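You operate a simulated robot arm through the tools that you are given. There is no shell and no other tool. Be economical: measure what you need, move in short steps, check, and stop when the job is done.

The job below is to be done with a simulated two-armed robot. You get a single attempt, and the scene is never put back.

## Task
Finish cart D's blue-handled feeder: shut its cover, set 8 mm pitch, slide it home, lower the bar.
Fine: slide it without lifting it; the other feeders stay.

It is judged by the outcome, as a careful person would: the job done as asked, and still so three seconds after it is handed in. It fails if anything else is knocked over, pushed out of place, dropped, spilled or broken. Lids that push on must go on centred and level and be pressed home; caps that screw on are set level and turned clockwise until they are tight.

## Robot
Two 6-joint arms with two-finger parallel grippers on one trunk, on a base that drives. Base frame: it is fixed to the floor where the robot stands at the start and does not move with it; the origin is under the middle of the robot, x ahead of it, y to its left, z up. Lengths are in cm, angles in rad, forces in N, time in s.
The left shoulder is at the start at [8, 21.6, 158.2], the right one opposite. With the tool pointing down near the work surface each hand reaches from about 10 to 56 cm from the robot's upright axis, wherever it stands, measured 20 degrees to its own side. Places, roughly: brake pedal of cart d [140, -10, 10]; cart d [100, -10, 20]; clamp bar of cart d [100, -10, 70]; cover of the blue-handled feeder [60, -30, 90]; pitch slider of the blue-handled feeder [80, -30, 80]; slots of the feeder bank of cart d [60, -10, 70]. Payload 3.43 kg a hand.
The TCP of each hand is the grasp point between the finger pads, 3 cm short of the fingertips. In the tool frame z runs along the fingers and y along their closing line. The gripper opens to 9.4 cm. The fingers are 2.8 cm wide and 1 cm thick; the gripper's body (5 by 9.6 cm) begins 5.5 cm behind the TCP.
Orientation is that of the tool frame in the base frame, as a unit quaternion [x, y, z, w]. With the fingers straight down and closing along the base's y, the tool's x points along the base's -x, its y along +y and its z along -z.

## Interface
- The arms move only by the tool arm_command. It takes "left_deltas", "right_deltas" or both (then of equal length, played together; a hand with none holds still); each is a list of rows, each a list of 7 numbers: the shift along the base's x, y, z in cm, then the turn, a rotation vector about the base's x, y, z in rad, then the closure, from 0 (fully open) to 1 (shut). In form: [[tx, ty, tz, wx, wy, wz, claw], ...]. A call has 1 to 12 rows; each row is the pose to reach, as a shift and turn from the pose commanded when the call began. Rows are played at 5 a second. More than 5 cm and 0.15 rad between two rows, or a gripper value outside its range, and nothing of the call is played. A pose out of reach is approached as far as the arm can. The call stops where the force on the tool passes 90 N (or 10 N more than at its start, if that is more) or the arm is blocked; 0.2 s more then pass. Each finger travels about 7.2 cm/s and halts on what it meets, pressing with about 39 N; the grip force reading is that of the motor and also rises with nothing between the fingers. The clock runs only during rows and for 0.2 s after the last one: add rows that repeat a pose to give the fingers time. The reply holds the time, the measured pose of the TCP, the force on the tool along the base axes, the opening and the grip force, in the units named above and with some noise, with the torque about the TCP (base axes, N m) and any sound that the robot's microphone picked up.
- Cameras (640 x 400 px; columns grow to the right, rows downward): "scene" is now at [9.58, 0.23, 172.61]; the picture's right is [0.06, -1.00, 0.00], its down [-0.86, -0.05, -0.52] and it looks along [0.51, 0.03, -0.86] (base axes); focal length 248 px, centre (320, 200). "left" rides on the left gripper at [7.6, -1.4, -10.2] in its tool frame; the picture's right is [0.18, 0.98, 0.00], its down [-0.75, 0.14, -0.64] and it looks along [-0.63, 0.12, 0.77] (tool axes); focal length 243 px, centre (320, 200). "right" rides on the right gripper at [7.6, 1.4, -10.3] in its tool frame; the picture's right is [-0.18, 0.98, 0.00], its down [-0.75, -0.14, -0.64] and it looks along [-0.63, -0.12, 0.77] (tool axes); focal length 243 px, centre (320, 200). There is no depth. A picture from a camera that has moved, and an enlarged one, comes with that camera's place and axes in the base frame and with its lens.
- capture(camera): a new picture of that camera. It takes no simulated time.
- slide_trunk(by): slides the trunk up (or, below 0, down) by that many cm; the arms and the scene camera ride with it, the base frame stays. It gives what a move gives, with no picture.
- base_move(legs): drives the robot by 1 to 6 legs, each [ahead, left, turn to the left] in cm, cm and rad, along the robot's own axes; the way and the turn of a leg run together, so that a leg with both is an arc; at most 150 cm and 3.142 rad a leg. The arms and the cameras ride along, it lands a little off, and it stops where it bumps. It gives what a move gives.
- aim_head(pan, tilt): turns the head with the scene camera to pan (to the left, within 1.501 rad either way) and tilt (down, from -0.506 to 1.204), counted from straight ahead of the robot. It gives what a move gives.
- close_up(camera, box): a new picture of the part [left, top, right, bottom] of that camera's present view, enlarged. It takes no simulated time.
- sign_off(): hands the job in; it is judged then, once.

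Go step by step. Nothing tells you exact positions but the pictures and the camera data: compare them with the known pose of the tool, close in by small moves and look again before you grip or let go. The budget is 120 turns and 88 pictures, counting those below and the enlarged ones. Unless the task says otherwise, let go and move clear before handing in, and close with one line.

The tools are called after "Request:" as name(argument=value, ...) on one line, values as JSON. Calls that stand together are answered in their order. arm_command: Moves the arms, as the interface text tells. Its arguments: {"type":"object","properties":{"left_deltas":{"type":"array","items":{"type":"array","items":{"type":"number"}}},"right_deltas":{"type":"array","items":{"type":"array","items":{"type":"number"}}}},"required":[]} The other tools are called the same way: slide_trunk (by) slides the trunk up or down; base_move (legs) drives the base; aim_head (pan, tilt) turns the head that bears the scene camera; capture (camera) takes a picture; close_up (camera, box) takes an enlarged picture of a part of a camera's view; sign_off () hands the job in.

At the start:

```text
t: 0.0
left_position: [59.85, 11.96, 108.06]
left_orientation: [-0.001, 1.0, 0.0, 0.0]
left_wrist_force: [-0.2, 0.5, -0.3]
left_ft_torque: [0.0, 0.01, -0.03]
left_gripper_width: 9.38
left_gripper_force: 0.1
right_position: [35.27, -29.61, 100.85]
right_orientation: [0.0, 1.0, -0.001, 0.002]
right_wrist_force: [0.7, 0.3, 0.1]
right_ft_torque: [-0.02, -0.01, -0.01]
right_gripper_width: 9.41
right_gripper_force: 0.0
trunk travel left (down, up): [-81.1, 2.9]
robot x, y, heading: [-0.34, -0.05, -0.005]
head pan, tilt: [0.056, 1.03]
```

scene: 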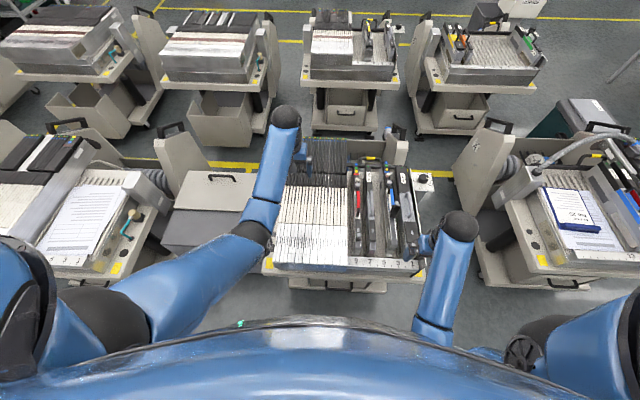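
right: 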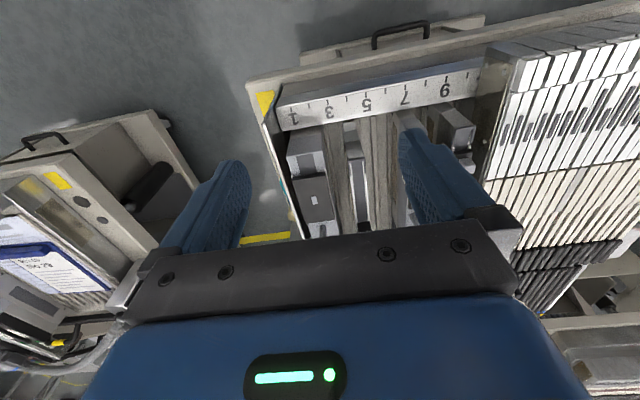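
left: 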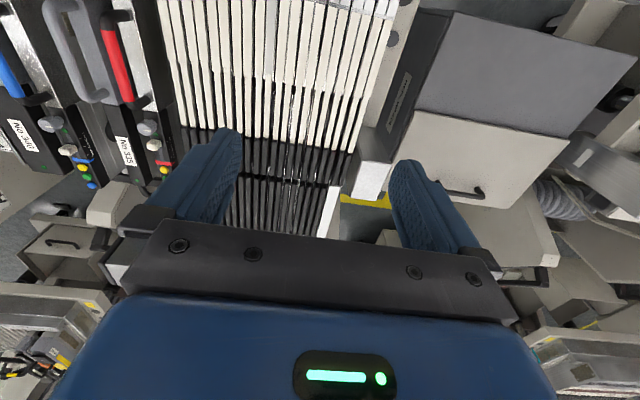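

The cart ahead holds a bank of feeders, with a few handled ones at its right side. I'll enlarge the view of it first.

Request:
close_up(camera="scene", box=[250, 120, 450, 290])

Request:
close_up(camera="left", box=[0, 0, 200, 200])

```text
2.35 times, centred on (350, 205) of scene
camera zoom: at [9.58, 0.23, 172.61], right [0.06, -1.0, 0.0], down [-0.86, -0.05, -0.52], along [0.51, 0.03, -0.86], focal length 585 px, centre (249, 188)
```

zoom: 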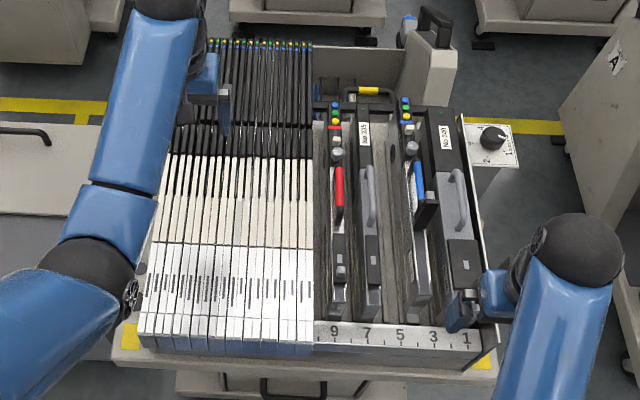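

```text
2.00 times, centred on (100, 100) of left
camera zoom: at [52.14, 10.48, 118.19], right [-0.18, 0.98, 0.0], down [0.75, 0.14, 0.64], along [0.63, 0.12, -0.77], focal length 485 px, centre (760, 400)
```

zoom: 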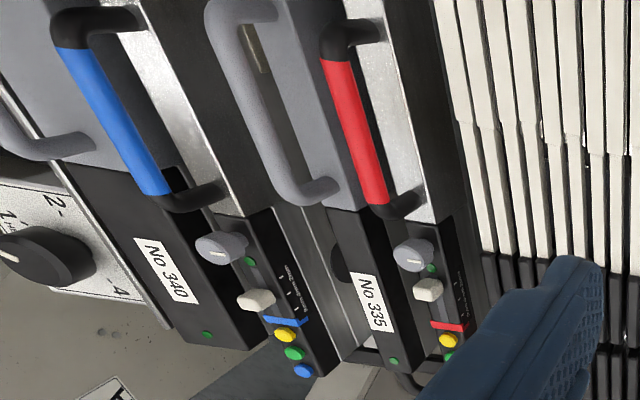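

Blue-handled feeder sits near slot 4. I'll zoom on its head, cover and the back bar.

Request:
close_up(camera="scene", box=[340, 145, 440, 210])

Request:
close_up(camera="scene", box=[340, 200, 440, 280])

Request:
close_up(camera="right", box=[240, 60, 500, 240])

```text
6.15 times, centred on (390, 178) of scene
camera zoom: at [9.58, 0.23, 172.61], right [0.06, -1.0, 0.0], down [-0.86, -0.05, -0.52], along [0.51, 0.03, -0.86], focal length 1529 px, centre (-111, 338)
```

zoom: 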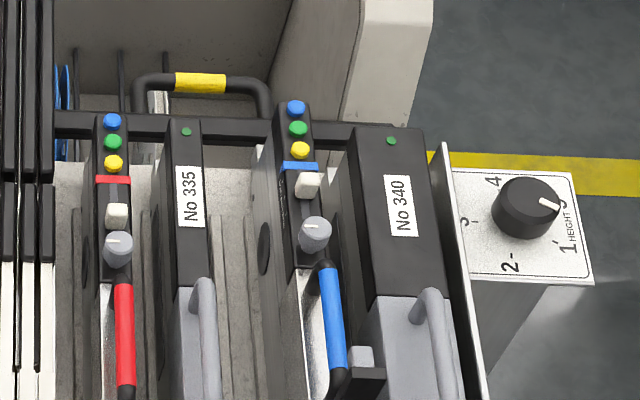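

```text
5.00 times, centred on (390, 240) of scene
camera zoom: at [9.58, 0.23, 172.61], right [0.06, -1.0, 0.0], down [-0.86, -0.05, -0.52], along [0.51, 0.03, -0.86], focal length 1242 px, centre (-30, 0)
```

zoom: 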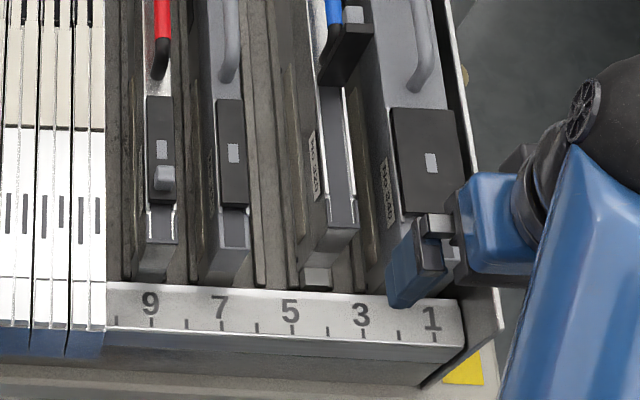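

```text
2.22 times, centred on (370, 150) of right
camera zoom: at [27.63, -28.14, 111.09], right [0.19, 0.98, 0.0], down [0.75, -0.14, 0.64], along [0.63, -0.12, -0.77], focal length 539 px, centre (209, 311)
```

zoom: 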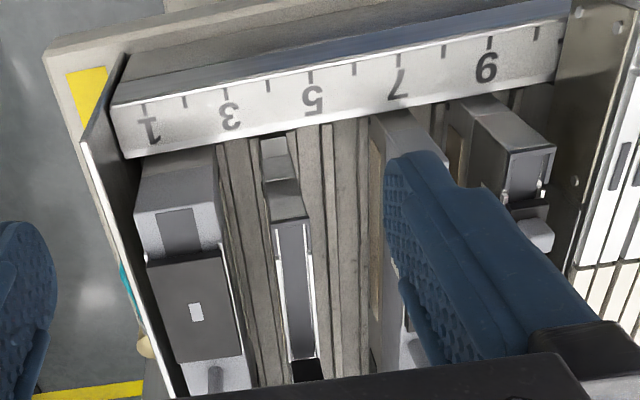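

The blue feeder's cover stands open and it seems to sit slightly too far back (+x) compared with the others. I'll turn the left hand to look at it from the side.

Request:
arm_command(left_deltas=[[-1, -1, 1, 0, 0, -0.14, 0], [-2, -2, 2, 0, 0, -0.28, 0], [-3, -3, 2, 0, 0, -0.42, 0], [-4, -4, 2, 0, 0, -0.56, 0], [-5, -5, 2, 0, 0, -0.7, 0], [-6, -6, 2, 0, 0, -0.84, 0], [-7, -7, 2, 0, 0, -0.98, 0], [-8, -8, 2, 0, 0, -1.12, 0], [-8, -8, 2, 0, 0, -1.26, 0], [-8, -8, 2, 0, 0, -1.4, 0], [-8, -8, 2, 0, 0, -1.5, 0]])

Request:
capture(camera="left")

Request:
capture(camera="scene")

```text
t: 2.4
left_position: [53.51, 3.09, 106.39]
left_orientation: [0.682, 0.731, 0.001, 0.0]
left_wrist_force: [-0.3, 0.7, 0.1]
left_ft_torque: [0.03, 0.0, -0.03]
left_gripper_width: 9.41
left_gripper_force: 0.1
left hand out of reach, approached as far as the arm can: row 1, 2, 3, 4, 5, 6, 7, 8, 9, 10, 11
right_position: [35.3, -29.62, 100.85]
right_orientation: [0.001, 1.0, 0.0, 0.002]
right_wrist_force: [0.0, 0.2, -0.3]
right_ft_torque: [-0.01, -0.03, -0.02]
right_gripper_width: 9.43
right_gripper_force: 0.0
trunk travel left (down, up): [-81.1, 2.9]
robot x, y, heading: [-0.0, -0.28, 0.0]
head pan, tilt: [0.056, 1.03]
```

```text
79 pictures are left
camera left: at [51.55, 10.64, 116.74], right [0.97, 0.25, 0.0], down [0.19, -0.74, 0.64], along [0.16, -0.62, -0.77], focal length 243 px, centre (320, 200)
```

left: 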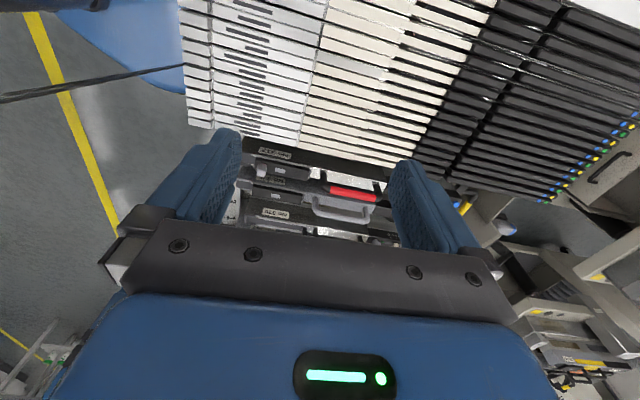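

```text
78 pictures are left
camera scene: at [9.58, 0.21, 172.61], right [0.06, -1.0, 0.0], down [-0.86, -0.05, -0.52], along [0.51, 0.03, -0.86], focal length 248 px, centre (320, 200)
```

scene: 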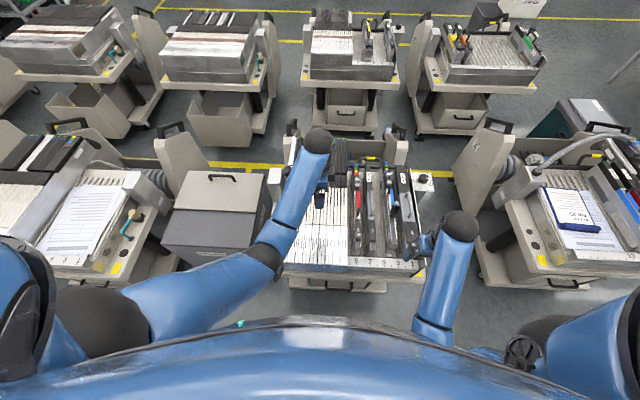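

The feeder is beyond the comfortable reach from here. I'll pull both hands back and up, then lower the trunk for more horizontal reach.

Request:
arm_command(left_deltas=[[-4, 2, 1, 0, 0, 0.14, 0], [-8, 4, 3, 0, 0, 0.28, 0], [-12, 6, 6, 0, 0, 0.42, 0], [-15, 8, 9, 0, 0, 0.56, 0], [-18, 10, 12, 0, 0, 0.7, 0], [-18, 10, 15, 0, 0, 0.84, 0], [-18, 10, 18, 0, 0, 0.98, 0], [-18, 10, 20, 0, 0, 1.12, 0], [-18, 10, 20, 0, 0, 1.26, 0], [-18, 10, 20, 0, 0, 1.4, 0], [-18, 10, 20, 0, 0, 1.5, 0]], right_deltas=[[0, 0, 2, 0, 0, 0, 0], [0, 0, 4, 0, 0, 0, 0], [0, 0, 6, 0, 0, 0, 0], [0, 0, 8, 0, 0, 0, 0], [0, 0, 10, 0, 0, 0, 0], [0, 0, 12, 0, 0, 0, 0], [0, 0, 14, 0, 0, 0, 0], [0, 0, 16, 0, 0, 0, 0], [0, 0, 18, 0, 0, 0, 0], [0, 0, 20, 0, 0, 0, 0], [0, 0, 20, 0, 0, 0, 0]])

Request:
slide_trunk(by=-20)

Request:
capture(camera="right")

Request:
capture(camera="scene")

```text
refused: row 3 steps farther than a row can; nothing moved
```

```text
t: 4.6
left_position: [53.66, 3.05, 86.44]
left_orientation: [0.681, 0.732, 0.0, 0.002]
left_wrist_force: [-0.5, -0.8, -1.6]
left_ft_torque: [0.04, -0.01, 0.01]
left_gripper_width: 9.39
left_gripper_force: 0.0
right_position: [35.27, -29.61, 80.8]
right_orientation: [0.001, 1.0, -0.001, 0.001]
right_wrist_force: [-0.3, 0.4, 0.8]
right_ft_torque: [0.01, 0.01, 0.0]
right_gripper_width: 9.39
right_gripper_force: 0.1
trunk travel left (down, up): [-61.1, 22.9]
robot x, y, heading: [0.03, -0.0, -0.0]
head pan, tilt: [0.056, 1.03]
```

```text
77 pictures are left
camera right: at [27.63, -28.14, 91.09], right [0.19, 0.98, 0.0], down [0.75, -0.14, 0.64], along [0.63, -0.12, -0.77], focal length 243 px, centre (320, 200)
```

right: 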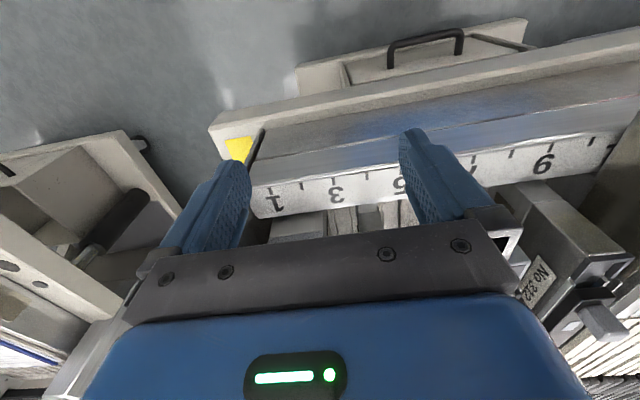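

```text
76 pictures are left
camera scene: at [9.58, 0.23, 152.62], right [0.06, -1.0, 0.0], down [-0.86, -0.05, -0.52], along [0.51, 0.03, -0.86], focal length 248 px, centre (320, 200)
```

scene: 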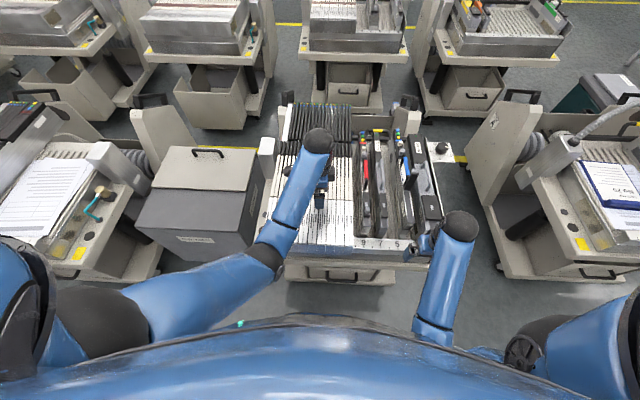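

My raise was refused for too large a step while the trunk did go down; forces show no contact. I'll raise both hands now in small steps.

Request:
arm_command(left_deltas=[[0, 0, 3, 0, 0, 0, 0], [0, 0, 6, 0, 0, 0, 0], [0, 0, 9, 0, 0, 0, 0], [0, 0, 12, 0, 0, 0, 0], [0, 0, 15, 0, 0, 0, 0], [-2, 1, 17, 0, 0, 0, 0], [-5, 2, 19, 0, 0, 0, 0], [-8, 4, 20, 0, 0, 0, 0]], right_deltas=[[0, 0, 3, 0, 0, 0, 0], [0, 0, 6, 0, 0, 0, 0], [0, 0, 9, 0, 0, 0, 0], [0, 0, 12, 0, 0, 0, 0], [0, 0, 15, 0, 0, 0, 0], [0, 0, 18, 0, 0, 0, 0], [0, 0, 20, 0, 0, 0, 0], [0, 0, 20, 0, 0, 0, 0]])

```text
t: 6.4
left_position: [60.48, 0.33, 92.4]
left_orientation: [0.681, 0.732, 0.0, 0.002]
left_wrist_force: [-0.7, -0.2, -0.1]
left_ft_torque: [-0.03, -0.01, -0.01]
left_gripper_width: 9.42
left_gripper_force: 0.1
left hand out of reach, approached as far as the arm can: row 1, 2, 3, 4, 5, 6, 7, 8
right_position: [35.05, -29.63, 81.4]
right_orientation: [0.001, 1.0, 0.0, 0.003]
right_wrist_force: [-0.8, -1.2, -0.1]
right_ft_torque: [-0.01, -0.02, 0.0]
right_gripper_width: 9.4
right_gripper_force: 0.0
right hand out of reach, approached as far as the arm can: row 1, 2, 3, 4, 5, 6, 7, 8
trunk travel left (down, up): [-61.1, 22.9]
robot x, y, heading: [0.07, 0.29, -0.004]
head pan, tilt: [0.056, 1.03]
```

The hands cannot go up further at this trunk height, so I'll raise the trunk again for clearance before moving forward.

Request:
slide_trunk(by=17)

```text
t: 8.3
left_position: [60.42, 0.28, 109.41]
left_orientation: [0.681, 0.732, 0.0, 0.001]
left_wrist_force: [-0.4, 0.3, -0.2]
left_ft_torque: [-0.02, 0.0, 0.03]
left_gripper_width: 9.41
left_gripper_force: 0.1
right_position: [35.07, -29.63, 98.34]
right_orientation: [0.001, 1.0, 0.001, 0.003]
right_wrist_force: [-0.9, 0.4, -0.3]
right_ft_torque: [-0.02, -0.01, 0.02]
right_gripper_width: 9.42
right_gripper_force: 0.0
trunk travel left (down, up): [-78.1, 5.9]
robot x, y, heading: [-0.12, -0.1, 0.001]
head pan, tilt: [0.056, 1.03]
```

Cover top is about z 91; I'll lift 4 cm more and send the right hand forward to see its reach and get a side view.

Request:
slide_trunk(by=4)

Request:
arm_command(right_deltas=[[3, 0, 0, 0, 0, 0, 1], [6, 0, 0, 0, 0, 0, 1], [9, 0, 0, 0, 0, 0, 1], [12, 0, 0, 0, 0, 0, 1], [15, 0, 0, 0, 0, 0, 1], [18, 0, 0, 0, 0, 0, 1], [21, 0, 0, 0, 0, 0, 1], [24, 0, 0, 0, 0, 0, 1]])

Request:
capture(camera="right")

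```text
t: 9.1
left_position: [60.41, 0.15, 113.36]
left_orientation: [0.681, 0.732, 0.0, 0.002]
left_wrist_force: [-0.1, -0.3, 1.5]
left_ft_torque: [0.02, 0.0, 0.02]
left_gripper_width: 9.38
left_gripper_force: 0.1
right_position: [35.19, -29.69, 102.46]
right_orientation: [0.001, 1.0, 0.0, 0.003]
right_wrist_force: [-0.4, 0.4, -0.9]
right_ft_torque: [0.01, 0.0, 0.02]
right_gripper_width: 9.4
right_gripper_force: 0.0
trunk travel left (down, up): [-82.1, 1.9]
robot x, y, heading: [0.01, 0.21, -0.001]
head pan, tilt: [0.056, 1.03]
```

```text
t: 10.9
left_position: [60.52, 0.35, 113.33]
left_orientation: [0.681, 0.732, 0.0, 0.002]
left_wrist_force: [-0.6, -0.3, 0.5]
left_ft_torque: [0.01, 0.02, -0.03]
left_gripper_width: 9.38
left_gripper_force: 0.1
right_position: [59.31, -29.63, 102.4]
right_orientation: [0.001, 1.0, 0.0, 0.002]
right_wrist_force: [0.0, -0.5, 0.2]
right_ft_torque: [0.0, 0.02, -0.03]
right_gripper_width: 0.0
right_gripper_force: 32.5
trunk travel left (down, up): [-82.1, 1.9]
robot x, y, heading: [0.28, -0.38, -0.003]
head pan, tilt: [0.056, 1.03]
```

```text
75 pictures are left
camera right: at [51.7, -28.1, 112.59], right [0.19, 0.98, 0.0], down [0.75, -0.14, 0.65], along [0.63, -0.12, -0.76], focal length 243 px, centre (320, 200)
```

right: 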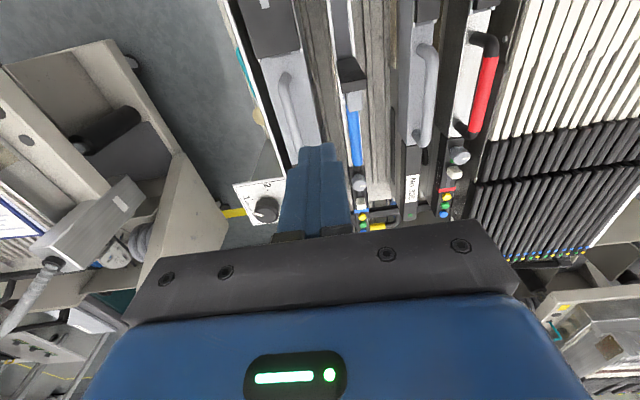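

Reach is better than feared: x≈59 at this height. I'll zoom on the feeder from here.

Request:
close_up(camera="right", box=[300, 0, 500, 240])

Request:
close_up(camera="scene", box=[340, 140, 440, 210])

```text
1.67 times, centred on (400, 120) of right
camera zoom: at [51.7, -28.1, 112.59], right [0.19, 0.98, 0.0], down [0.75, -0.14, 0.65], along [0.63, -0.12, -0.76], focal length 404 px, centre (187, 333)
```

zoom: 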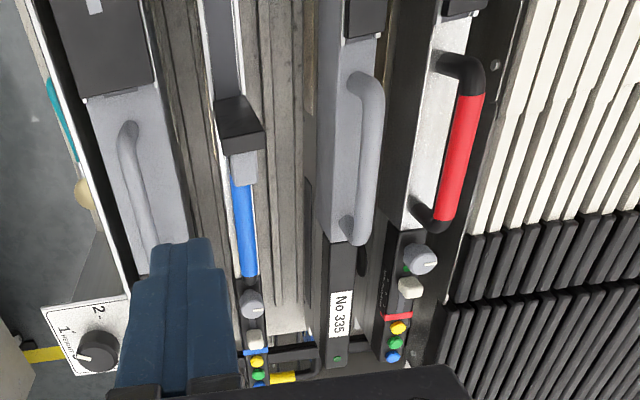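

```text
5.71 times, centred on (390, 175) of scene
camera zoom: at [9.78, 0.23, 173.6], right [0.06, -1.0, 0.0], down [-0.86, -0.05, -0.51], along [0.51, 0.03, -0.86], focal length 1420 px, centre (-80, 343)
```

zoom: 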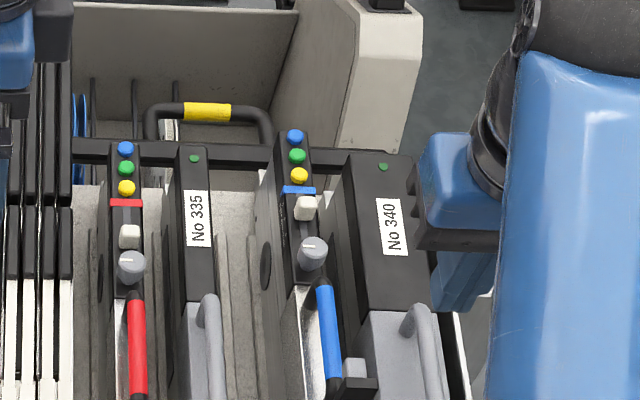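

The cover stands upright, its tab at about (59, -26.4, 90.4) facing away from me. Let me see what the left camera sees from the side.

Request:
close_up(camera="left", box=[200, 40, 440, 240])

Request:
close_up(camera="scene", box=[355, 145, 405, 180])

```text
2.00 times, centred on (320, 140) of left
camera zoom: at [58.5, 7.85, 123.56], right [0.97, 0.25, 0.0], down [0.19, -0.74, 0.64], along [0.16, -0.62, -0.77], focal length 485 px, centre (320, 320)
```

zoom: 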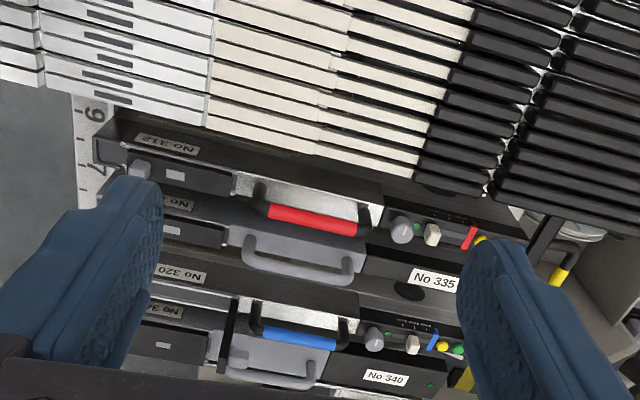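

```text
11.43 times, centred on (380, 162) of scene
camera zoom: at [9.78, 0.23, 173.6], right [0.06, -1.0, 0.0], down [-0.86, -0.05, -0.51], along [0.51, 0.03, -0.86], focal length 2840 px, centre (-366, 629)
```

zoom: 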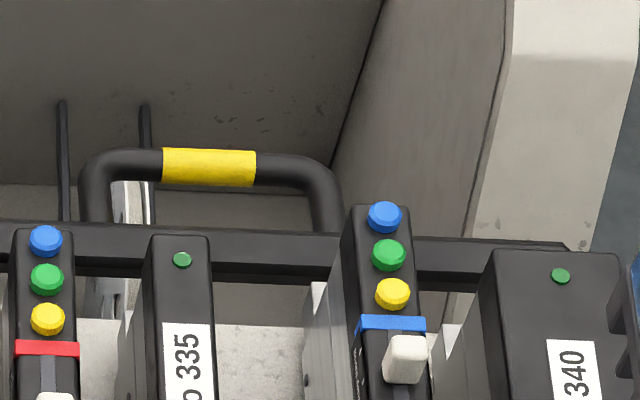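

The left view shows the blue feeder (No 320) from the side. I'll zoom on its pitch scale and on the cover.

Request:
close_up(camera="left", box=[370, 185, 440, 225])

Request:
close_up(camera="left", box=[240, 170, 380, 250])

```text
9.14 times, centred on (405, 205) of left
camera zoom: at [58.5, 7.85, 123.56], right [0.97, 0.25, 0.0], down [0.19, -0.74, 0.64], along [0.16, -0.62, -0.77], focal length 2218 px, centre (-457, 154)
```

zoom: 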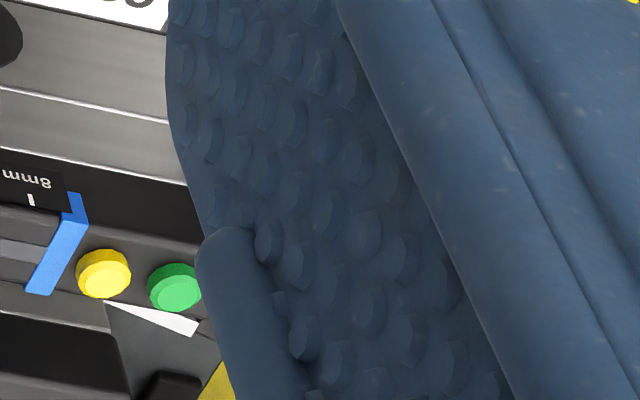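

```text
4.57 times, centred on (310, 210) of left
camera zoom: at [58.5, 7.85, 123.56], right [0.97, 0.25, 0.0], down [0.19, -0.74, 0.64], along [0.16, -0.62, -0.77], focal length 1109 px, centre (366, 154)
```

zoom: 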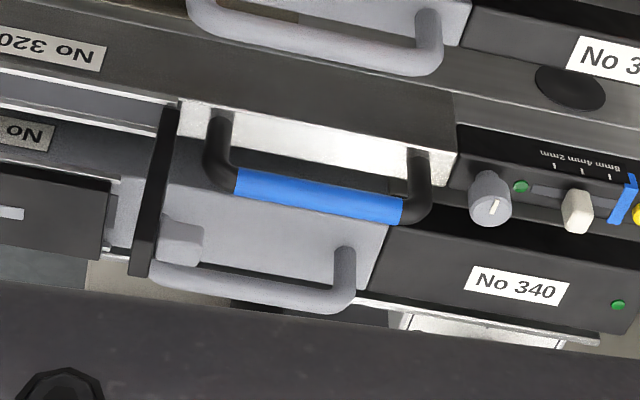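

Scale read: 2, 4, 8 mm with 8 mm furthest from me by the blue band; the knob is on 4 mm. The slider at x≈78 requires driving ahead, so I'll turn the left camera back towards the robot to see how much room there is.

Request:
arm_command(left_deltas=[[0, 0, 0, 0, 0, -0.14, 0], [0, 0, 0, 0, 0, -0.28, 0], [0, 0, 0, 0, 0, -0.42, 0], [0, 0, 0, 0, 0, -0.56, 0], [0, 0, 0, 0, 0, -0.7, 0], [0, 0, 0, 0, 0, -0.84, 0], [0, 0, 0, 0, 0, -0.98, 0], [0, 0, 0, 0, 0, -1.12, 0], [0, 0, 0, 0, 0, -1.26, 0], [0, 0, 0, 0, 0, -1.4, 0], [0, 0, 0, 0, 0, -1.5, 0]])

Request:
capture(camera="left")

```text
t: 13.3
left_position: [60.47, 0.44, 113.41]
left_orientation: [0.998, 0.069, -0.001, 0.001]
left_wrist_force: [-0.1, 0.0, -0.9]
left_ft_torque: [0.02, 0.01, -0.03]
left_gripper_width: 9.4
left_gripper_force: 0.2
right_position: [59.34, -29.63, 102.47]
right_orientation: [0.001, 1.0, 0.001, 0.002]
right_wrist_force: [0.3, -0.8, -0.6]
right_ft_torque: [-0.02, -0.01, 0.02]
right_gripper_width: 0.02
right_gripper_force: 32.8
trunk travel left (down, up): [-82.1, 1.9]
robot x, y, heading: [-0.02, 0.16, 0.002]
head pan, tilt: [0.056, 1.03]
```

```text
68 pictures are left
camera left: at [67.79, 2.85, 123.63], right [0.32, -0.95, 0.0], down [-0.73, -0.24, 0.64], along [-0.61, -0.21, -0.77], focal length 243 px, centre (320, 200)
```

left: 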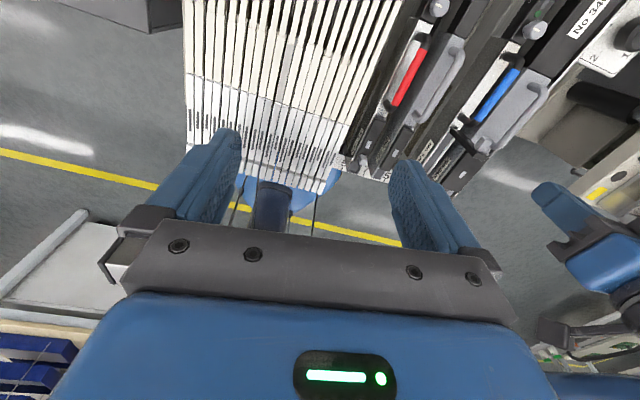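

The robot's base shows between the fingers; zooming in.

Request:
close_up(camera="left", box=[220, 140, 400, 250])

```text
3.56 times, centred on (310, 195) of left
camera zoom: at [67.79, 2.85, 123.63], right [0.32, -0.95, 0.0], down [-0.73, -0.24, 0.64], along [-0.61, -0.21, -0.77], focal length 863 px, centre (356, 218)
```

zoom: 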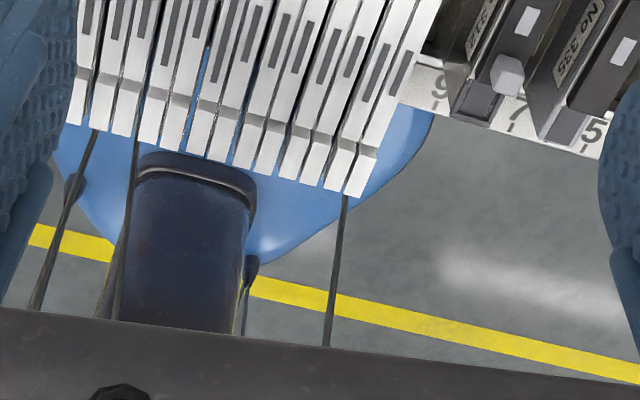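

The base is a roughly 28 cm radius disc, so perhaps 10 cm can be gained ahead. I'll look at the far side of the cart too.

Request:
aim_head(pan=-0.1, tilt=0.75)

Request:
close_up(camera="scene", box=[170, 90, 490, 290])

```text
t: 14.1
left_position: [60.52, 0.31, 113.43]
left_orientation: [0.997, 0.071, -0.001, 0.002]
left_wrist_force: [1.1, -0.3, 0.0]
left_ft_torque: [-0.01, 0.03, -0.01]
left_gripper_width: 9.4
left_gripper_force: 0.0
right_position: [59.22, -29.47, 102.37]
right_orientation: [0.001, 1.0, 0.0, 0.003]
right_wrist_force: [0.5, 0.6, -0.5]
right_ft_torque: [-0.01, 0.03, -0.01]
right_gripper_width: 0.0
right_gripper_force: 32.5
trunk travel left (down, up): [-82.1, 1.9]
robot x, y, heading: [-0.14, -0.35, -0.002]
head pan, tilt: [-0.099, 0.75]
```

```text
2.00 times, centred on (330, 190) of scene
camera zoom: at [11.08, -0.97, 175.72], right [-0.1, -1.0, 0.0], down [-0.68, 0.07, -0.73], along [0.73, -0.07, -0.68], focal length 497 px, centre (300, 220)
```

zoom: 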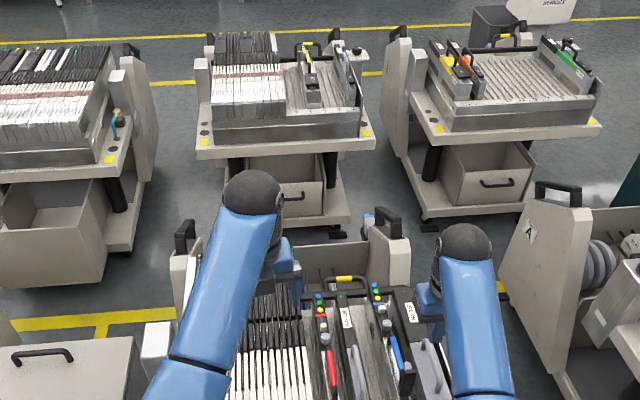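

The far aisle is too narrow for the base, so I'll work from this side with tilted hands. First test how far the right hand reaches when pitched forward.

Request:
arm_command(right_deltas=[[2, 0, 0, 0, -0.15, 0, 1], [4, 0, 0, 0, -0.3, 0, 1], [6, 0, 0, 0, -0.45, 0, 1], [9, 0, 0, 0, -0.6, 0, 1], [12, 0, 0, 0, -0.75, 0, 1], [15, 0, 0, 0, -0.75, 0, 1], [18, 0, 0, 0, -0.75, 0, 1], [21, 0, 0, 0, -0.75, 0, 1], [24, 0, 0, 0, -0.75, 0, 1]])

```text
t: 16.1
left_position: [60.6, 0.19, 113.29]
left_orientation: [0.998, 0.07, -0.001, 0.002]
left_wrist_force: [0.1, -0.3, -0.4]
left_ft_torque: [-0.01, 0.01, 0.0]
left_gripper_width: 9.4
left_gripper_force: 0.0
right_position: [82.33, -29.7, 102.66]
right_orientation: [0.001, 0.929, -0.001, 0.369]
right_wrist_force: [0.8, -0.2, 0.8]
right_ft_torque: [0.0, 0.03, -0.03]
right_gripper_width: 0.01
right_gripper_force: 33.2
right hand out of reach, approached as far as the arm can: row 9
trunk travel left (down, up): [-82.1, 1.9]
robot x, y, heading: [-0.09, 0.16, -0.005]
head pan, tilt: [-0.099, 0.75]
```

Tilted, the right hand reaches x≈82 even from here. Now back to a vertical tool above the spot just behind the cover's tab.

Request:
arm_command(right_deltas=[[-3, 0, 0, 0, 0, 0, 1], [-6, 0.5, 0, 0, 0.15, 0, 1], [-9, 1, 0, 0, 0.3, 0, 1], [-12, 1.5, 0, 0, 0.45, 0, 1], [-15, 2, 0, 0, 0.6, 0, 1], [-18, 2.5, 0, 0, 0.75, 0, 1], [-19.5, 3, 0, 0, 0.75, 0, 1]])

Request:
close_up(camera="right", box=[220, 40, 460, 240])

```text
t: 17.7
left_position: [60.42, 0.31, 113.44]
left_orientation: [0.997, 0.071, 0.0, 0.002]
left_wrist_force: [0.3, 0.7, 0.6]
left_ft_torque: [0.0, 0.02, -0.01]
left_gripper_width: 9.4
left_gripper_force: 0.0
right_position: [62.77, -26.81, 102.68]
right_orientation: [0.0, 1.0, 0.0, 0.002]
right_wrist_force: [-0.3, -0.2, -0.6]
right_ft_torque: [-0.01, -0.03, 0.02]
right_gripper_width: 0.0
right_gripper_force: 33.2
trunk travel left (down, up): [-82.1, 1.9]
robot x, y, heading: [0.05, 0.01, 0.002]
head pan, tilt: [-0.099, 0.75]
```

```text
2.00 times, centred on (340, 140) of right
camera zoom: at [55.06, -25.2, 112.98], right [0.19, 0.98, 0.0], down [0.75, -0.14, 0.64], along [0.63, -0.12, -0.76], focal length 485 px, centre (280, 320)
```

zoom: 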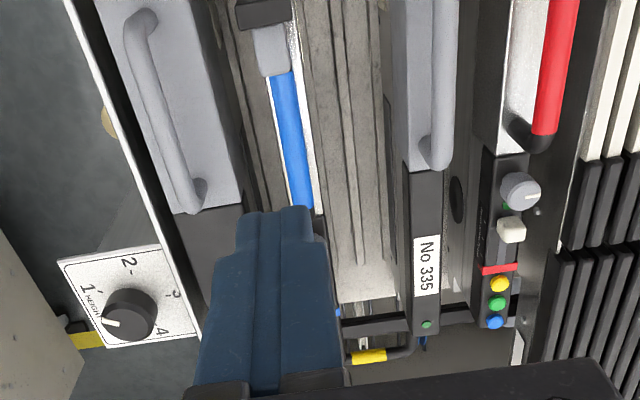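

The tab is confirmed at (59.3, -26.5). Lowering behind it to tip height about 87.

Request:
arm_command(right_deltas=[[0.5, 0.2, -4, 0, 0, 0, 1], [0.8, 0.2, -8, 0, 0, 0, 1], [0.8, 0.2, -11, 0, 0, 0, 1], [0.8, 0.2, -13, 0, 0, 0, 1]])

Request:
close_up(camera="left", box=[400, 20, 600, 160])

```text
t: 18.7
left_position: [60.57, 0.27, 113.31]
left_orientation: [0.998, 0.07, -0.001, 0.001]
left_wrist_force: [0.0, -0.1, -0.3]
left_ft_torque: [-0.02, -0.02, 0.01]
left_gripper_width: 9.4
left_gripper_force: 0.1
right_position: [63.78, -26.63, 89.46]
right_orientation: [0.001, 1.0, 0.0, 0.003]
right_wrist_force: [-0.4, -0.1, 0.4]
right_ft_torque: [0.02, 0.02, -0.01]
right_gripper_width: 0.03
right_gripper_force: 32.9
trunk travel left (down, up): [-82.1, 1.9]
robot x, y, heading: [0.05, -0.17, 0.002]
head pan, tilt: [-0.099, 0.75]
```

```text
2.86 times, centred on (500, 90) of left
camera zoom: at [67.82, 2.87, 123.62], right [0.32, -0.95, 0.0], down [-0.73, -0.24, 0.64], along [-0.61, -0.21, -0.77], focal length 693 px, centre (-194, 514)
```

zoom: 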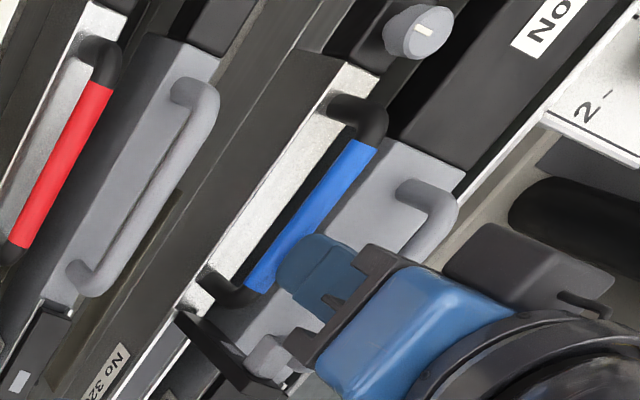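

The closed fingers are right behind the tab. Pushing it gently toward the robot.

Request:
arm_command(right_deltas=[[-1.5, 0, 0, 0, 0, 0, 1], [-3, 0, 0, 0, 0, 0, 1], [-4.5, 0, 0, 0, 0, 0, 1], [-6, 0, 0, 0, 0, 0, 1], [-7.5, 0, 0, 0, 0, 0, 1], [-9, 0, 0, 0, 0, 0, 1]])

Request:
close_up(camera="left", box=[380, 20, 580, 200])

```text
t: 20.1
left_position: [60.49, 0.25, 113.4]
left_orientation: [0.998, 0.07, -0.001, 0.0]
left_wrist_force: [0.7, 0.2, 0.1]
left_ft_torque: [0.0, -0.01, 0.02]
left_gripper_width: 9.4
left_gripper_force: 0.1
right_position: [54.65, -26.62, 89.83]
right_orientation: [0.001, 1.0, 0.0, 0.002]
right_wrist_force: [-0.5, -0.5, -0.3]
right_ft_torque: [0.03, 0.03, -0.01]
right_gripper_width: 0.0
right_gripper_force: 33.0
trunk travel left (down, up): [-82.1, 1.9]
robot x, y, heading: [-0.13, -0.55, 0.004]
head pan, tilt: [-0.099, 0.75]
```

```text
2.22 times, centred on (480, 110) of left
camera zoom: at [67.78, 2.87, 123.65], right [0.32, -0.95, 0.0], down [-0.73, -0.24, 0.64], along [-0.61, -0.21, -0.77], focal length 539 px, centre (-36, 400)
```

zoom: 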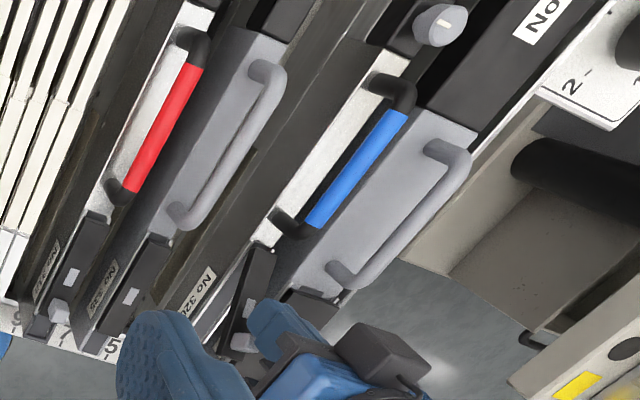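

The cover follows and is about halfway down. I'll continue forward and downward.

Request:
arm_command(right_deltas=[[-1.5, 0, 0, 0, 0, 0, 1], [-2.5, 0, -1, 0, 0, 0, 1], [-2.5, 0, -2, 0, 0, 0, 1], [-2.5, 0, -3, 0, 0, 0, 1], [-2.5, 0, -4, 0, 0, 0, 1]])

Request:
close_up(camera="left", box=[380, 60, 560, 200])

```text
t: 21.3
left_position: [60.39, 0.27, 113.39]
left_orientation: [0.998, 0.07, 0.0, 0.001]
left_wrist_force: [0.2, 0.4, 0.2]
left_ft_torque: [0.01, -0.02, 0.02]
left_gripper_width: 9.37
left_gripper_force: 0.1
right_position: [52.17, -26.57, 85.87]
right_orientation: [0.0, 1.0, 0.0, 0.004]
right_wrist_force: [1.3, -0.1, 0.7]
right_ft_torque: [-0.01, 0.0, -0.01]
right_gripper_width: 0.01
right_gripper_force: 33.0
trunk travel left (down, up): [-82.1, 1.9]
robot x, y, heading: [0.1, -0.0, -0.004]
head pan, tilt: [-0.099, 0.75]
```

```text
2.86 times, centred on (470, 130) of left
camera zoom: at [67.74, 2.89, 123.68], right [0.32, -0.95, 0.0], down [-0.73, -0.24, 0.64], along [-0.61, -0.21, -0.77], focal length 693 px, centre (-109, 400)
```

zoom: 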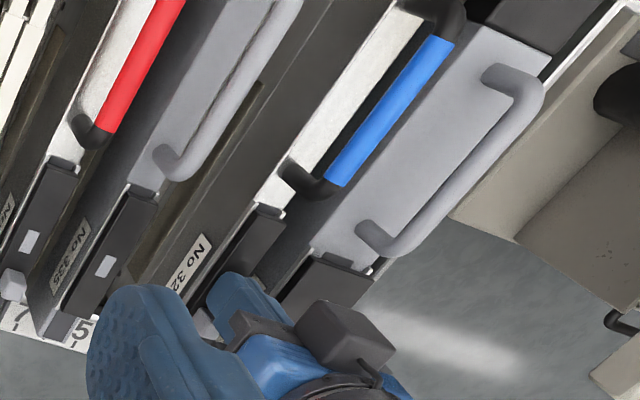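

Nearly shut. Pressing down in small steps.

Request:
arm_command(right_deltas=[[0, 0, -0.7, 0, 0, 0, 1], [0, 0, -1.4, 0, 0, 0, 1], [0, 0, -2.1, 0, 0, 0, 1]])

```text
t: 22.1
left_position: [59.64, 0.44, 113.94]
left_orientation: [0.998, 0.07, 0.003, 0.002]
left_wrist_force: [-0.1, 0.2, 0.2]
left_ft_torque: [0.03, 0.01, 0.03]
left_gripper_width: 9.38
left_gripper_force: 0.0
right_position: [52.68, -26.73, 85.77]
right_orientation: [0.003, 1.0, -0.005, 0.02]
right_wrist_force: [-15.9, 2.5, 62.1]
right_ft_torque: [0.09, 1.26, -0.1]
right_gripper_width: 0.0
right_gripper_force: 32.9
trunk travel left (down, up): [-82.1, 1.9]
robot x, y, heading: [0.04, -0.08, 0.001]
head pan, tilt: [-0.099, 0.75]
stopped in row 3 (right hand): the force on the tool passed its limit at 96 N (the readings are from after the stop); the commanded pose is now the measured one
```

Firm contact at tip z≈82.8. I'll lift off and look.

Request:
arm_command(right_deltas=[[0, 0, 2, 0, 0, 0, 1], [0, 0, 5, 0, 0, 0, 1], [-3, 0, 9, 0, 0, 0, 1], [-7, 0, 13, 0, 0, 0, 1], [-11, 0, 13, 0, 0, 0, 1]])

Request:
close_up(camera="left", box=[380, 60, 560, 200])

Request:
capture(camera="right")

```text
refused: row 4 steps farther than a row can; nothing moved
```

```text
2.86 times, centred on (470, 130) of left
camera zoom: at [66.84, 3.06, 124.11], right [0.32, -0.95, 0.01], down [-0.73, -0.24, 0.64], along [-0.6, -0.21, -0.77], focal length 693 px, centre (-109, 400)
```

zoom: 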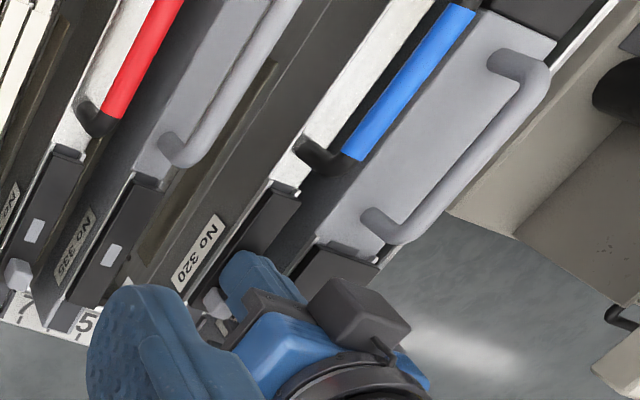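

```text
60 pictures are left
camera right: at [44.71, -25.08, 95.63], right [0.19, 0.98, 0.0], down [0.73, -0.14, 0.67], along [0.66, -0.13, -0.74], focal length 243 px, centre (320, 200)
```

right: 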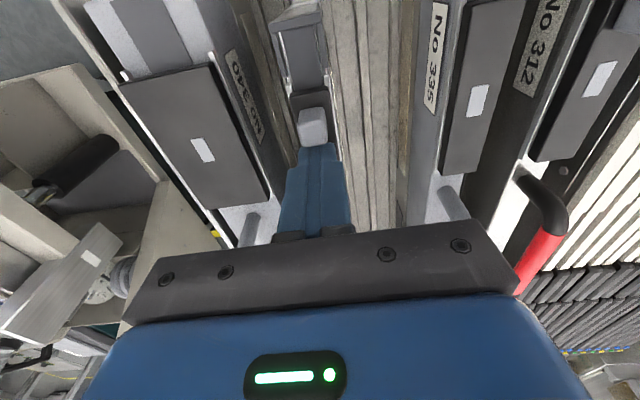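

The cover lies closed like the others. I'll retract the hand up and back to inspect.

Request:
arm_command(right_deltas=[[0, 0, 2, 0, 0, 0, 1], [0, 0, 5, 0, 0, 0, 1], [-2, 0, 9, 0, 0, 0, 1], [-5, 0, 12, 0, 0, 0, 1], [-9, 0, 13, 0, 0, 0, 1]])

Request:
capture(camera="right")

Request:
capture(camera="left")

```text
t: 23.3
left_position: [60.31, 0.19, 113.46]
left_orientation: [0.998, 0.07, 0.0, 0.001]
left_wrist_force: [0.0, 0.9, -0.3]
left_ft_torque: [0.01, 0.0, 0.02]
left_gripper_width: 9.4
left_gripper_force: 0.1
right_position: [43.99, -27.11, 97.89]
right_orientation: [0.0, 1.0, -0.002, 0.012]
right_wrist_force: [0.3, 0.4, 0.1]
right_ft_torque: [-0.02, -0.06, 0.0]
right_gripper_width: 0.0
right_gripper_force: 32.7
trunk travel left (down, up): [-82.1, 1.9]
robot x, y, heading: [-0.05, -0.03, 0.001]
head pan, tilt: [-0.099, 0.75]
```

```text
59 pictures are left
camera right: at [36.17, -25.5, 107.99], right [0.19, 0.98, 0.0], down [0.74, -0.14, 0.66], along [0.65, -0.12, -0.75], focal length 243 px, centre (320, 200)
```

right: 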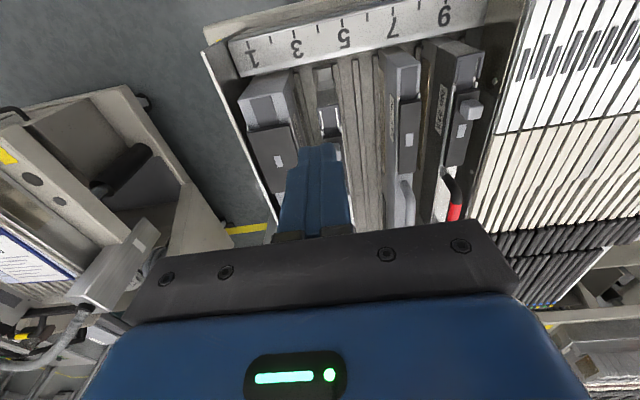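

```text
58 pictures are left
camera left: at [67.67, 2.74, 123.69], right [0.32, -0.95, 0.0], down [-0.73, -0.24, 0.64], along [-0.61, -0.21, -0.77], focal length 243 px, centre (320, 200)
```

left: 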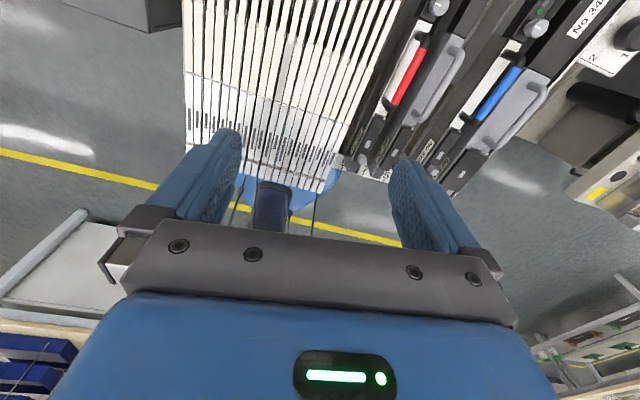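

Zooming to judge the cover and the feeder's position against its neighbours.

Request:
close_up(camera="left", box=[340, 0, 580, 190])

Request:
close_up(camera="right", box=[220, 20, 520, 220])

```text
2.11 times, centred on (460, 95) of left
camera zoom: at [67.67, 2.74, 123.69], right [0.32, -0.95, 0.0], down [-0.73, -0.24, 0.64], along [-0.61, -0.21, -0.77], focal length 511 px, centre (25, 421)
```

zoom: 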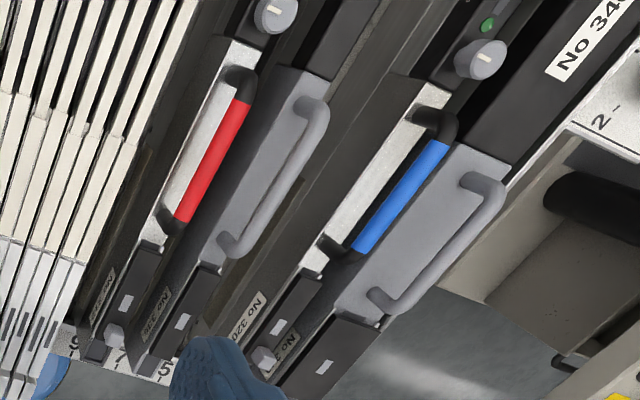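

```text
2.00 times, centred on (370, 120) of right
camera zoom: at [36.17, -25.5, 107.99], right [0.19, 0.98, 0.0], down [0.74, -0.14, 0.66], along [0.65, -0.12, -0.75], focal length 485 px, centre (220, 360)
```

zoom: 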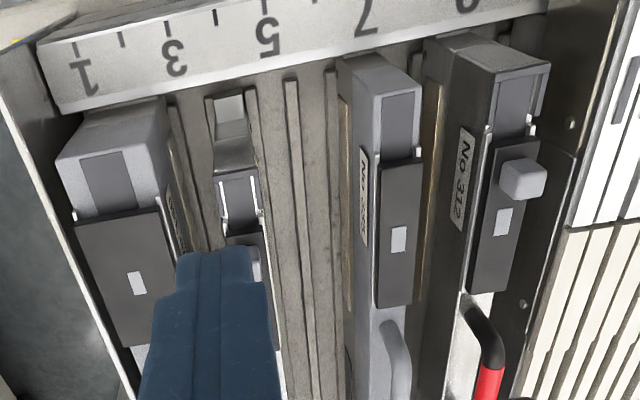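

Cover is shut flush. The feeder is still some 3 cm short of the ruler, and a pale block lies in front of it; I'll zoom on that.

Request:
close_up(camera="right", box=[290, 50, 370, 130])

Request:
aim_head(pan=-0.4, tilt=1.0)

Request:
capture(camera="scene")

```text
5.00 times, centred on (330, 90) of right
camera zoom: at [36.17, -25.5, 107.99], right [0.19, 0.98, 0.0], down [0.74, -0.14, 0.66], along [0.65, -0.12, -0.75], focal length 1213 px, centre (270, 750)
```

zoom: 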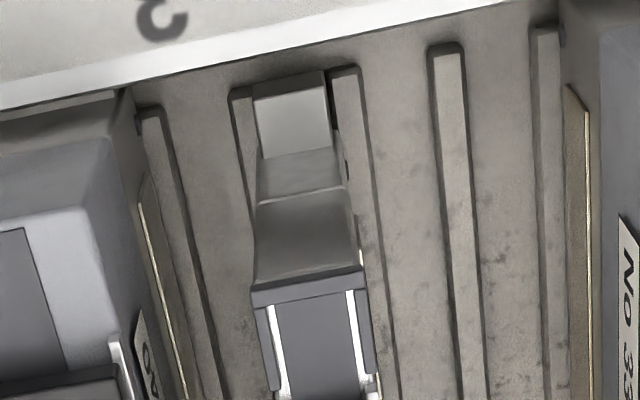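

```text
t: 24.1
left_position: [60.42, 0.25, 113.39]
left_orientation: [0.998, 0.07, 0.0, 0.002]
left_wrist_force: [-0.1, 0.0, 0.1]
left_ft_torque: [0.01, -0.01, 0.0]
left_gripper_width: 9.41
left_gripper_force: 0.1
right_position: [43.97, -27.11, 97.84]
right_orientation: [0.001, 1.0, -0.002, 0.012]
right_wrist_force: [0.3, -1.0, -0.6]
right_ft_torque: [0.02, 0.02, -0.01]
right_gripper_width: 0.02
right_gripper_force: 33.5
trunk travel left (down, up): [-82.1, 1.9]
robot x, y, heading: [0.01, -0.04, -0.004]
head pan, tilt: [-0.4, 1.0]
```

```text
54 pictures are left
camera scene: at [9.14, -2.88, 173.82], right [-0.39, -0.92, 0.0], down [-0.77, 0.33, -0.54], along [0.5, -0.21, -0.84], focal length 248 px, centre (320, 200)
```

scene: 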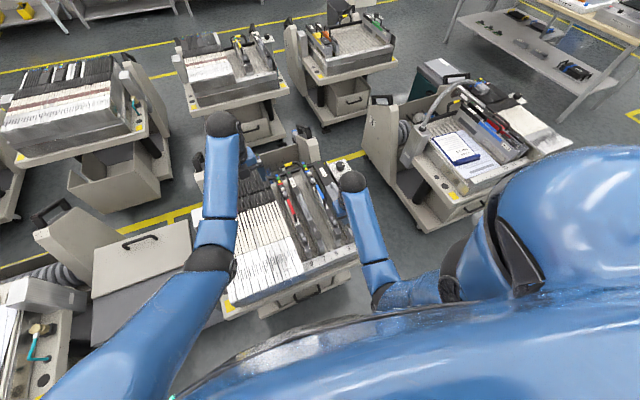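

The pale part is the feeder's own tongue, which should go under the ruler when home. For the slider I need a steeper hand at x≈79, so I'll creep the base ahead a few cm.

Request:
base_move(legs=[[4, 0, 0]])

Request:
aim_head(pan=-0.3, tilt=1.2)

Request:
capture(camera="scene")

```text
t: 24.9
left_position: [63.52, 0.22, 113.88]
left_orientation: [0.998, 0.07, 0.004, 0.0]
left_wrist_force: [-0.3, -0.4, 0.5]
left_ft_torque: [0.01, -0.07, -0.01]
left_gripper_width: 9.4
left_gripper_force: 0.0
right_position: [47.34, -27.08, 98.05]
right_orientation: [0.001, 1.0, -0.002, 0.015]
right_wrist_force: [-0.6, 0.3, -0.6]
right_ft_torque: [0.0, -0.09, 0.0]
right_gripper_width: 0.0
right_gripper_force: 32.9
trunk travel left (down, up): [-82.1, 1.9]
robot x, y, heading: [4.16, -0.07, -0.005]
head pan, tilt: [-0.4, 1.0]
```

```text
t: 25.7
left_position: [63.85, 0.14, 113.65]
left_orientation: [0.998, 0.07, 0.001, 0.001]
left_wrist_force: [0.1, 0.5, -0.2]
left_ft_torque: [-0.01, -0.04, 0.0]
left_gripper_width: 9.4
left_gripper_force: 0.0
right_position: [47.49, -27.0, 98.02]
right_orientation: [0.001, 1.0, -0.002, 0.013]
right_wrist_force: [-1.1, -0.2, 1.2]
right_ft_torque: [0.0, -0.03, -0.04]
right_gripper_width: 0.0
right_gripper_force: 32.8
trunk travel left (down, up): [-82.1, 1.9]
robot x, y, heading: [3.79, -0.15, -0.002]
head pan, tilt: [-0.3, 1.201]
```

```text
53 pictures are left
camera scene: at [11.44, -1.83, 172.59], right [-0.3, -0.95, 0.0], down [-0.89, 0.28, -0.37], along [0.35, -0.11, -0.93], focal length 248 px, centre (320, 200)
```

scene: 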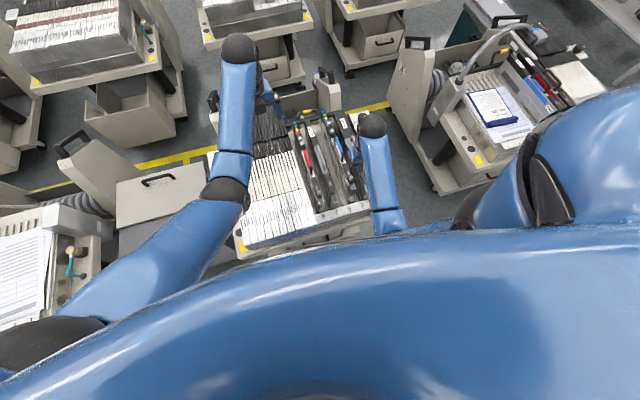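

No bump. Another 3 cm ahead, then bring the right hand, lightly tilted, above the slider.

Request:
base_move(legs=[[3, 0, 0]])

Request:
arm_command(right_deltas=[[4, 0.1, 2, 0, -0.05, 0, 1], [8, 0.1, 3, 0, -0.1, 0, 1], [12, 0.2, 3, 0, -0.15, 0, 1], [16, 0.2, 3, 0, -0.2, 0, 0.8], [20, 0.2, 3, 0, -0.25, 0, 0.6], [24, 0.2, 3, 0, -0.3, 0, 0.6], [26, 0.2, 3, 0, -0.35, 0, 0.6], [27, 0.2, 3, 0, -0.4, 0, 0.6]])

```text
t: 26.5
left_position: [66.61, 0.27, 113.81]
left_orientation: [0.998, 0.07, 0.002, 0.002]
left_wrist_force: [-1.3, 0.2, -0.3]
left_ft_torque: [0.0, -0.08, -0.01]
left_gripper_width: 9.43
left_gripper_force: 0.1
right_position: [50.22, -27.12, 98.04]
right_orientation: [0.002, 1.0, -0.001, 0.013]
right_wrist_force: [-2.2, 1.0, 0.8]
right_ft_torque: [0.01, -0.08, -0.02]
right_gripper_width: 0.0
right_gripper_force: 33.1
trunk travel left (down, up): [-82.1, 1.9]
robot x, y, heading: [6.98, -0.15, -0.001]
head pan, tilt: [-0.3, 1.201]
```

```text
t: 28.3
left_position: [67.21, 0.21, 113.36]
left_orientation: [0.998, 0.07, -0.002, 0.0]
left_wrist_force: [-0.9, -0.4, 0.5]
left_ft_torque: [0.0, 0.01, -0.03]
left_gripper_width: 9.42
left_gripper_force: 0.1
right_position: [77.73, -26.88, 100.74]
right_orientation: [0.002, 0.978, -0.002, 0.208]
right_wrist_force: [1.0, 0.5, 0.9]
right_ft_torque: [-0.03, 0.01, 0.03]
right_gripper_width: 3.76
right_gripper_force: 0.1
trunk travel left (down, up): [-82.1, 1.9]
robot x, y, heading: [6.63, -0.02, -0.003]
head pan, tilt: [-0.3, 1.201]
```

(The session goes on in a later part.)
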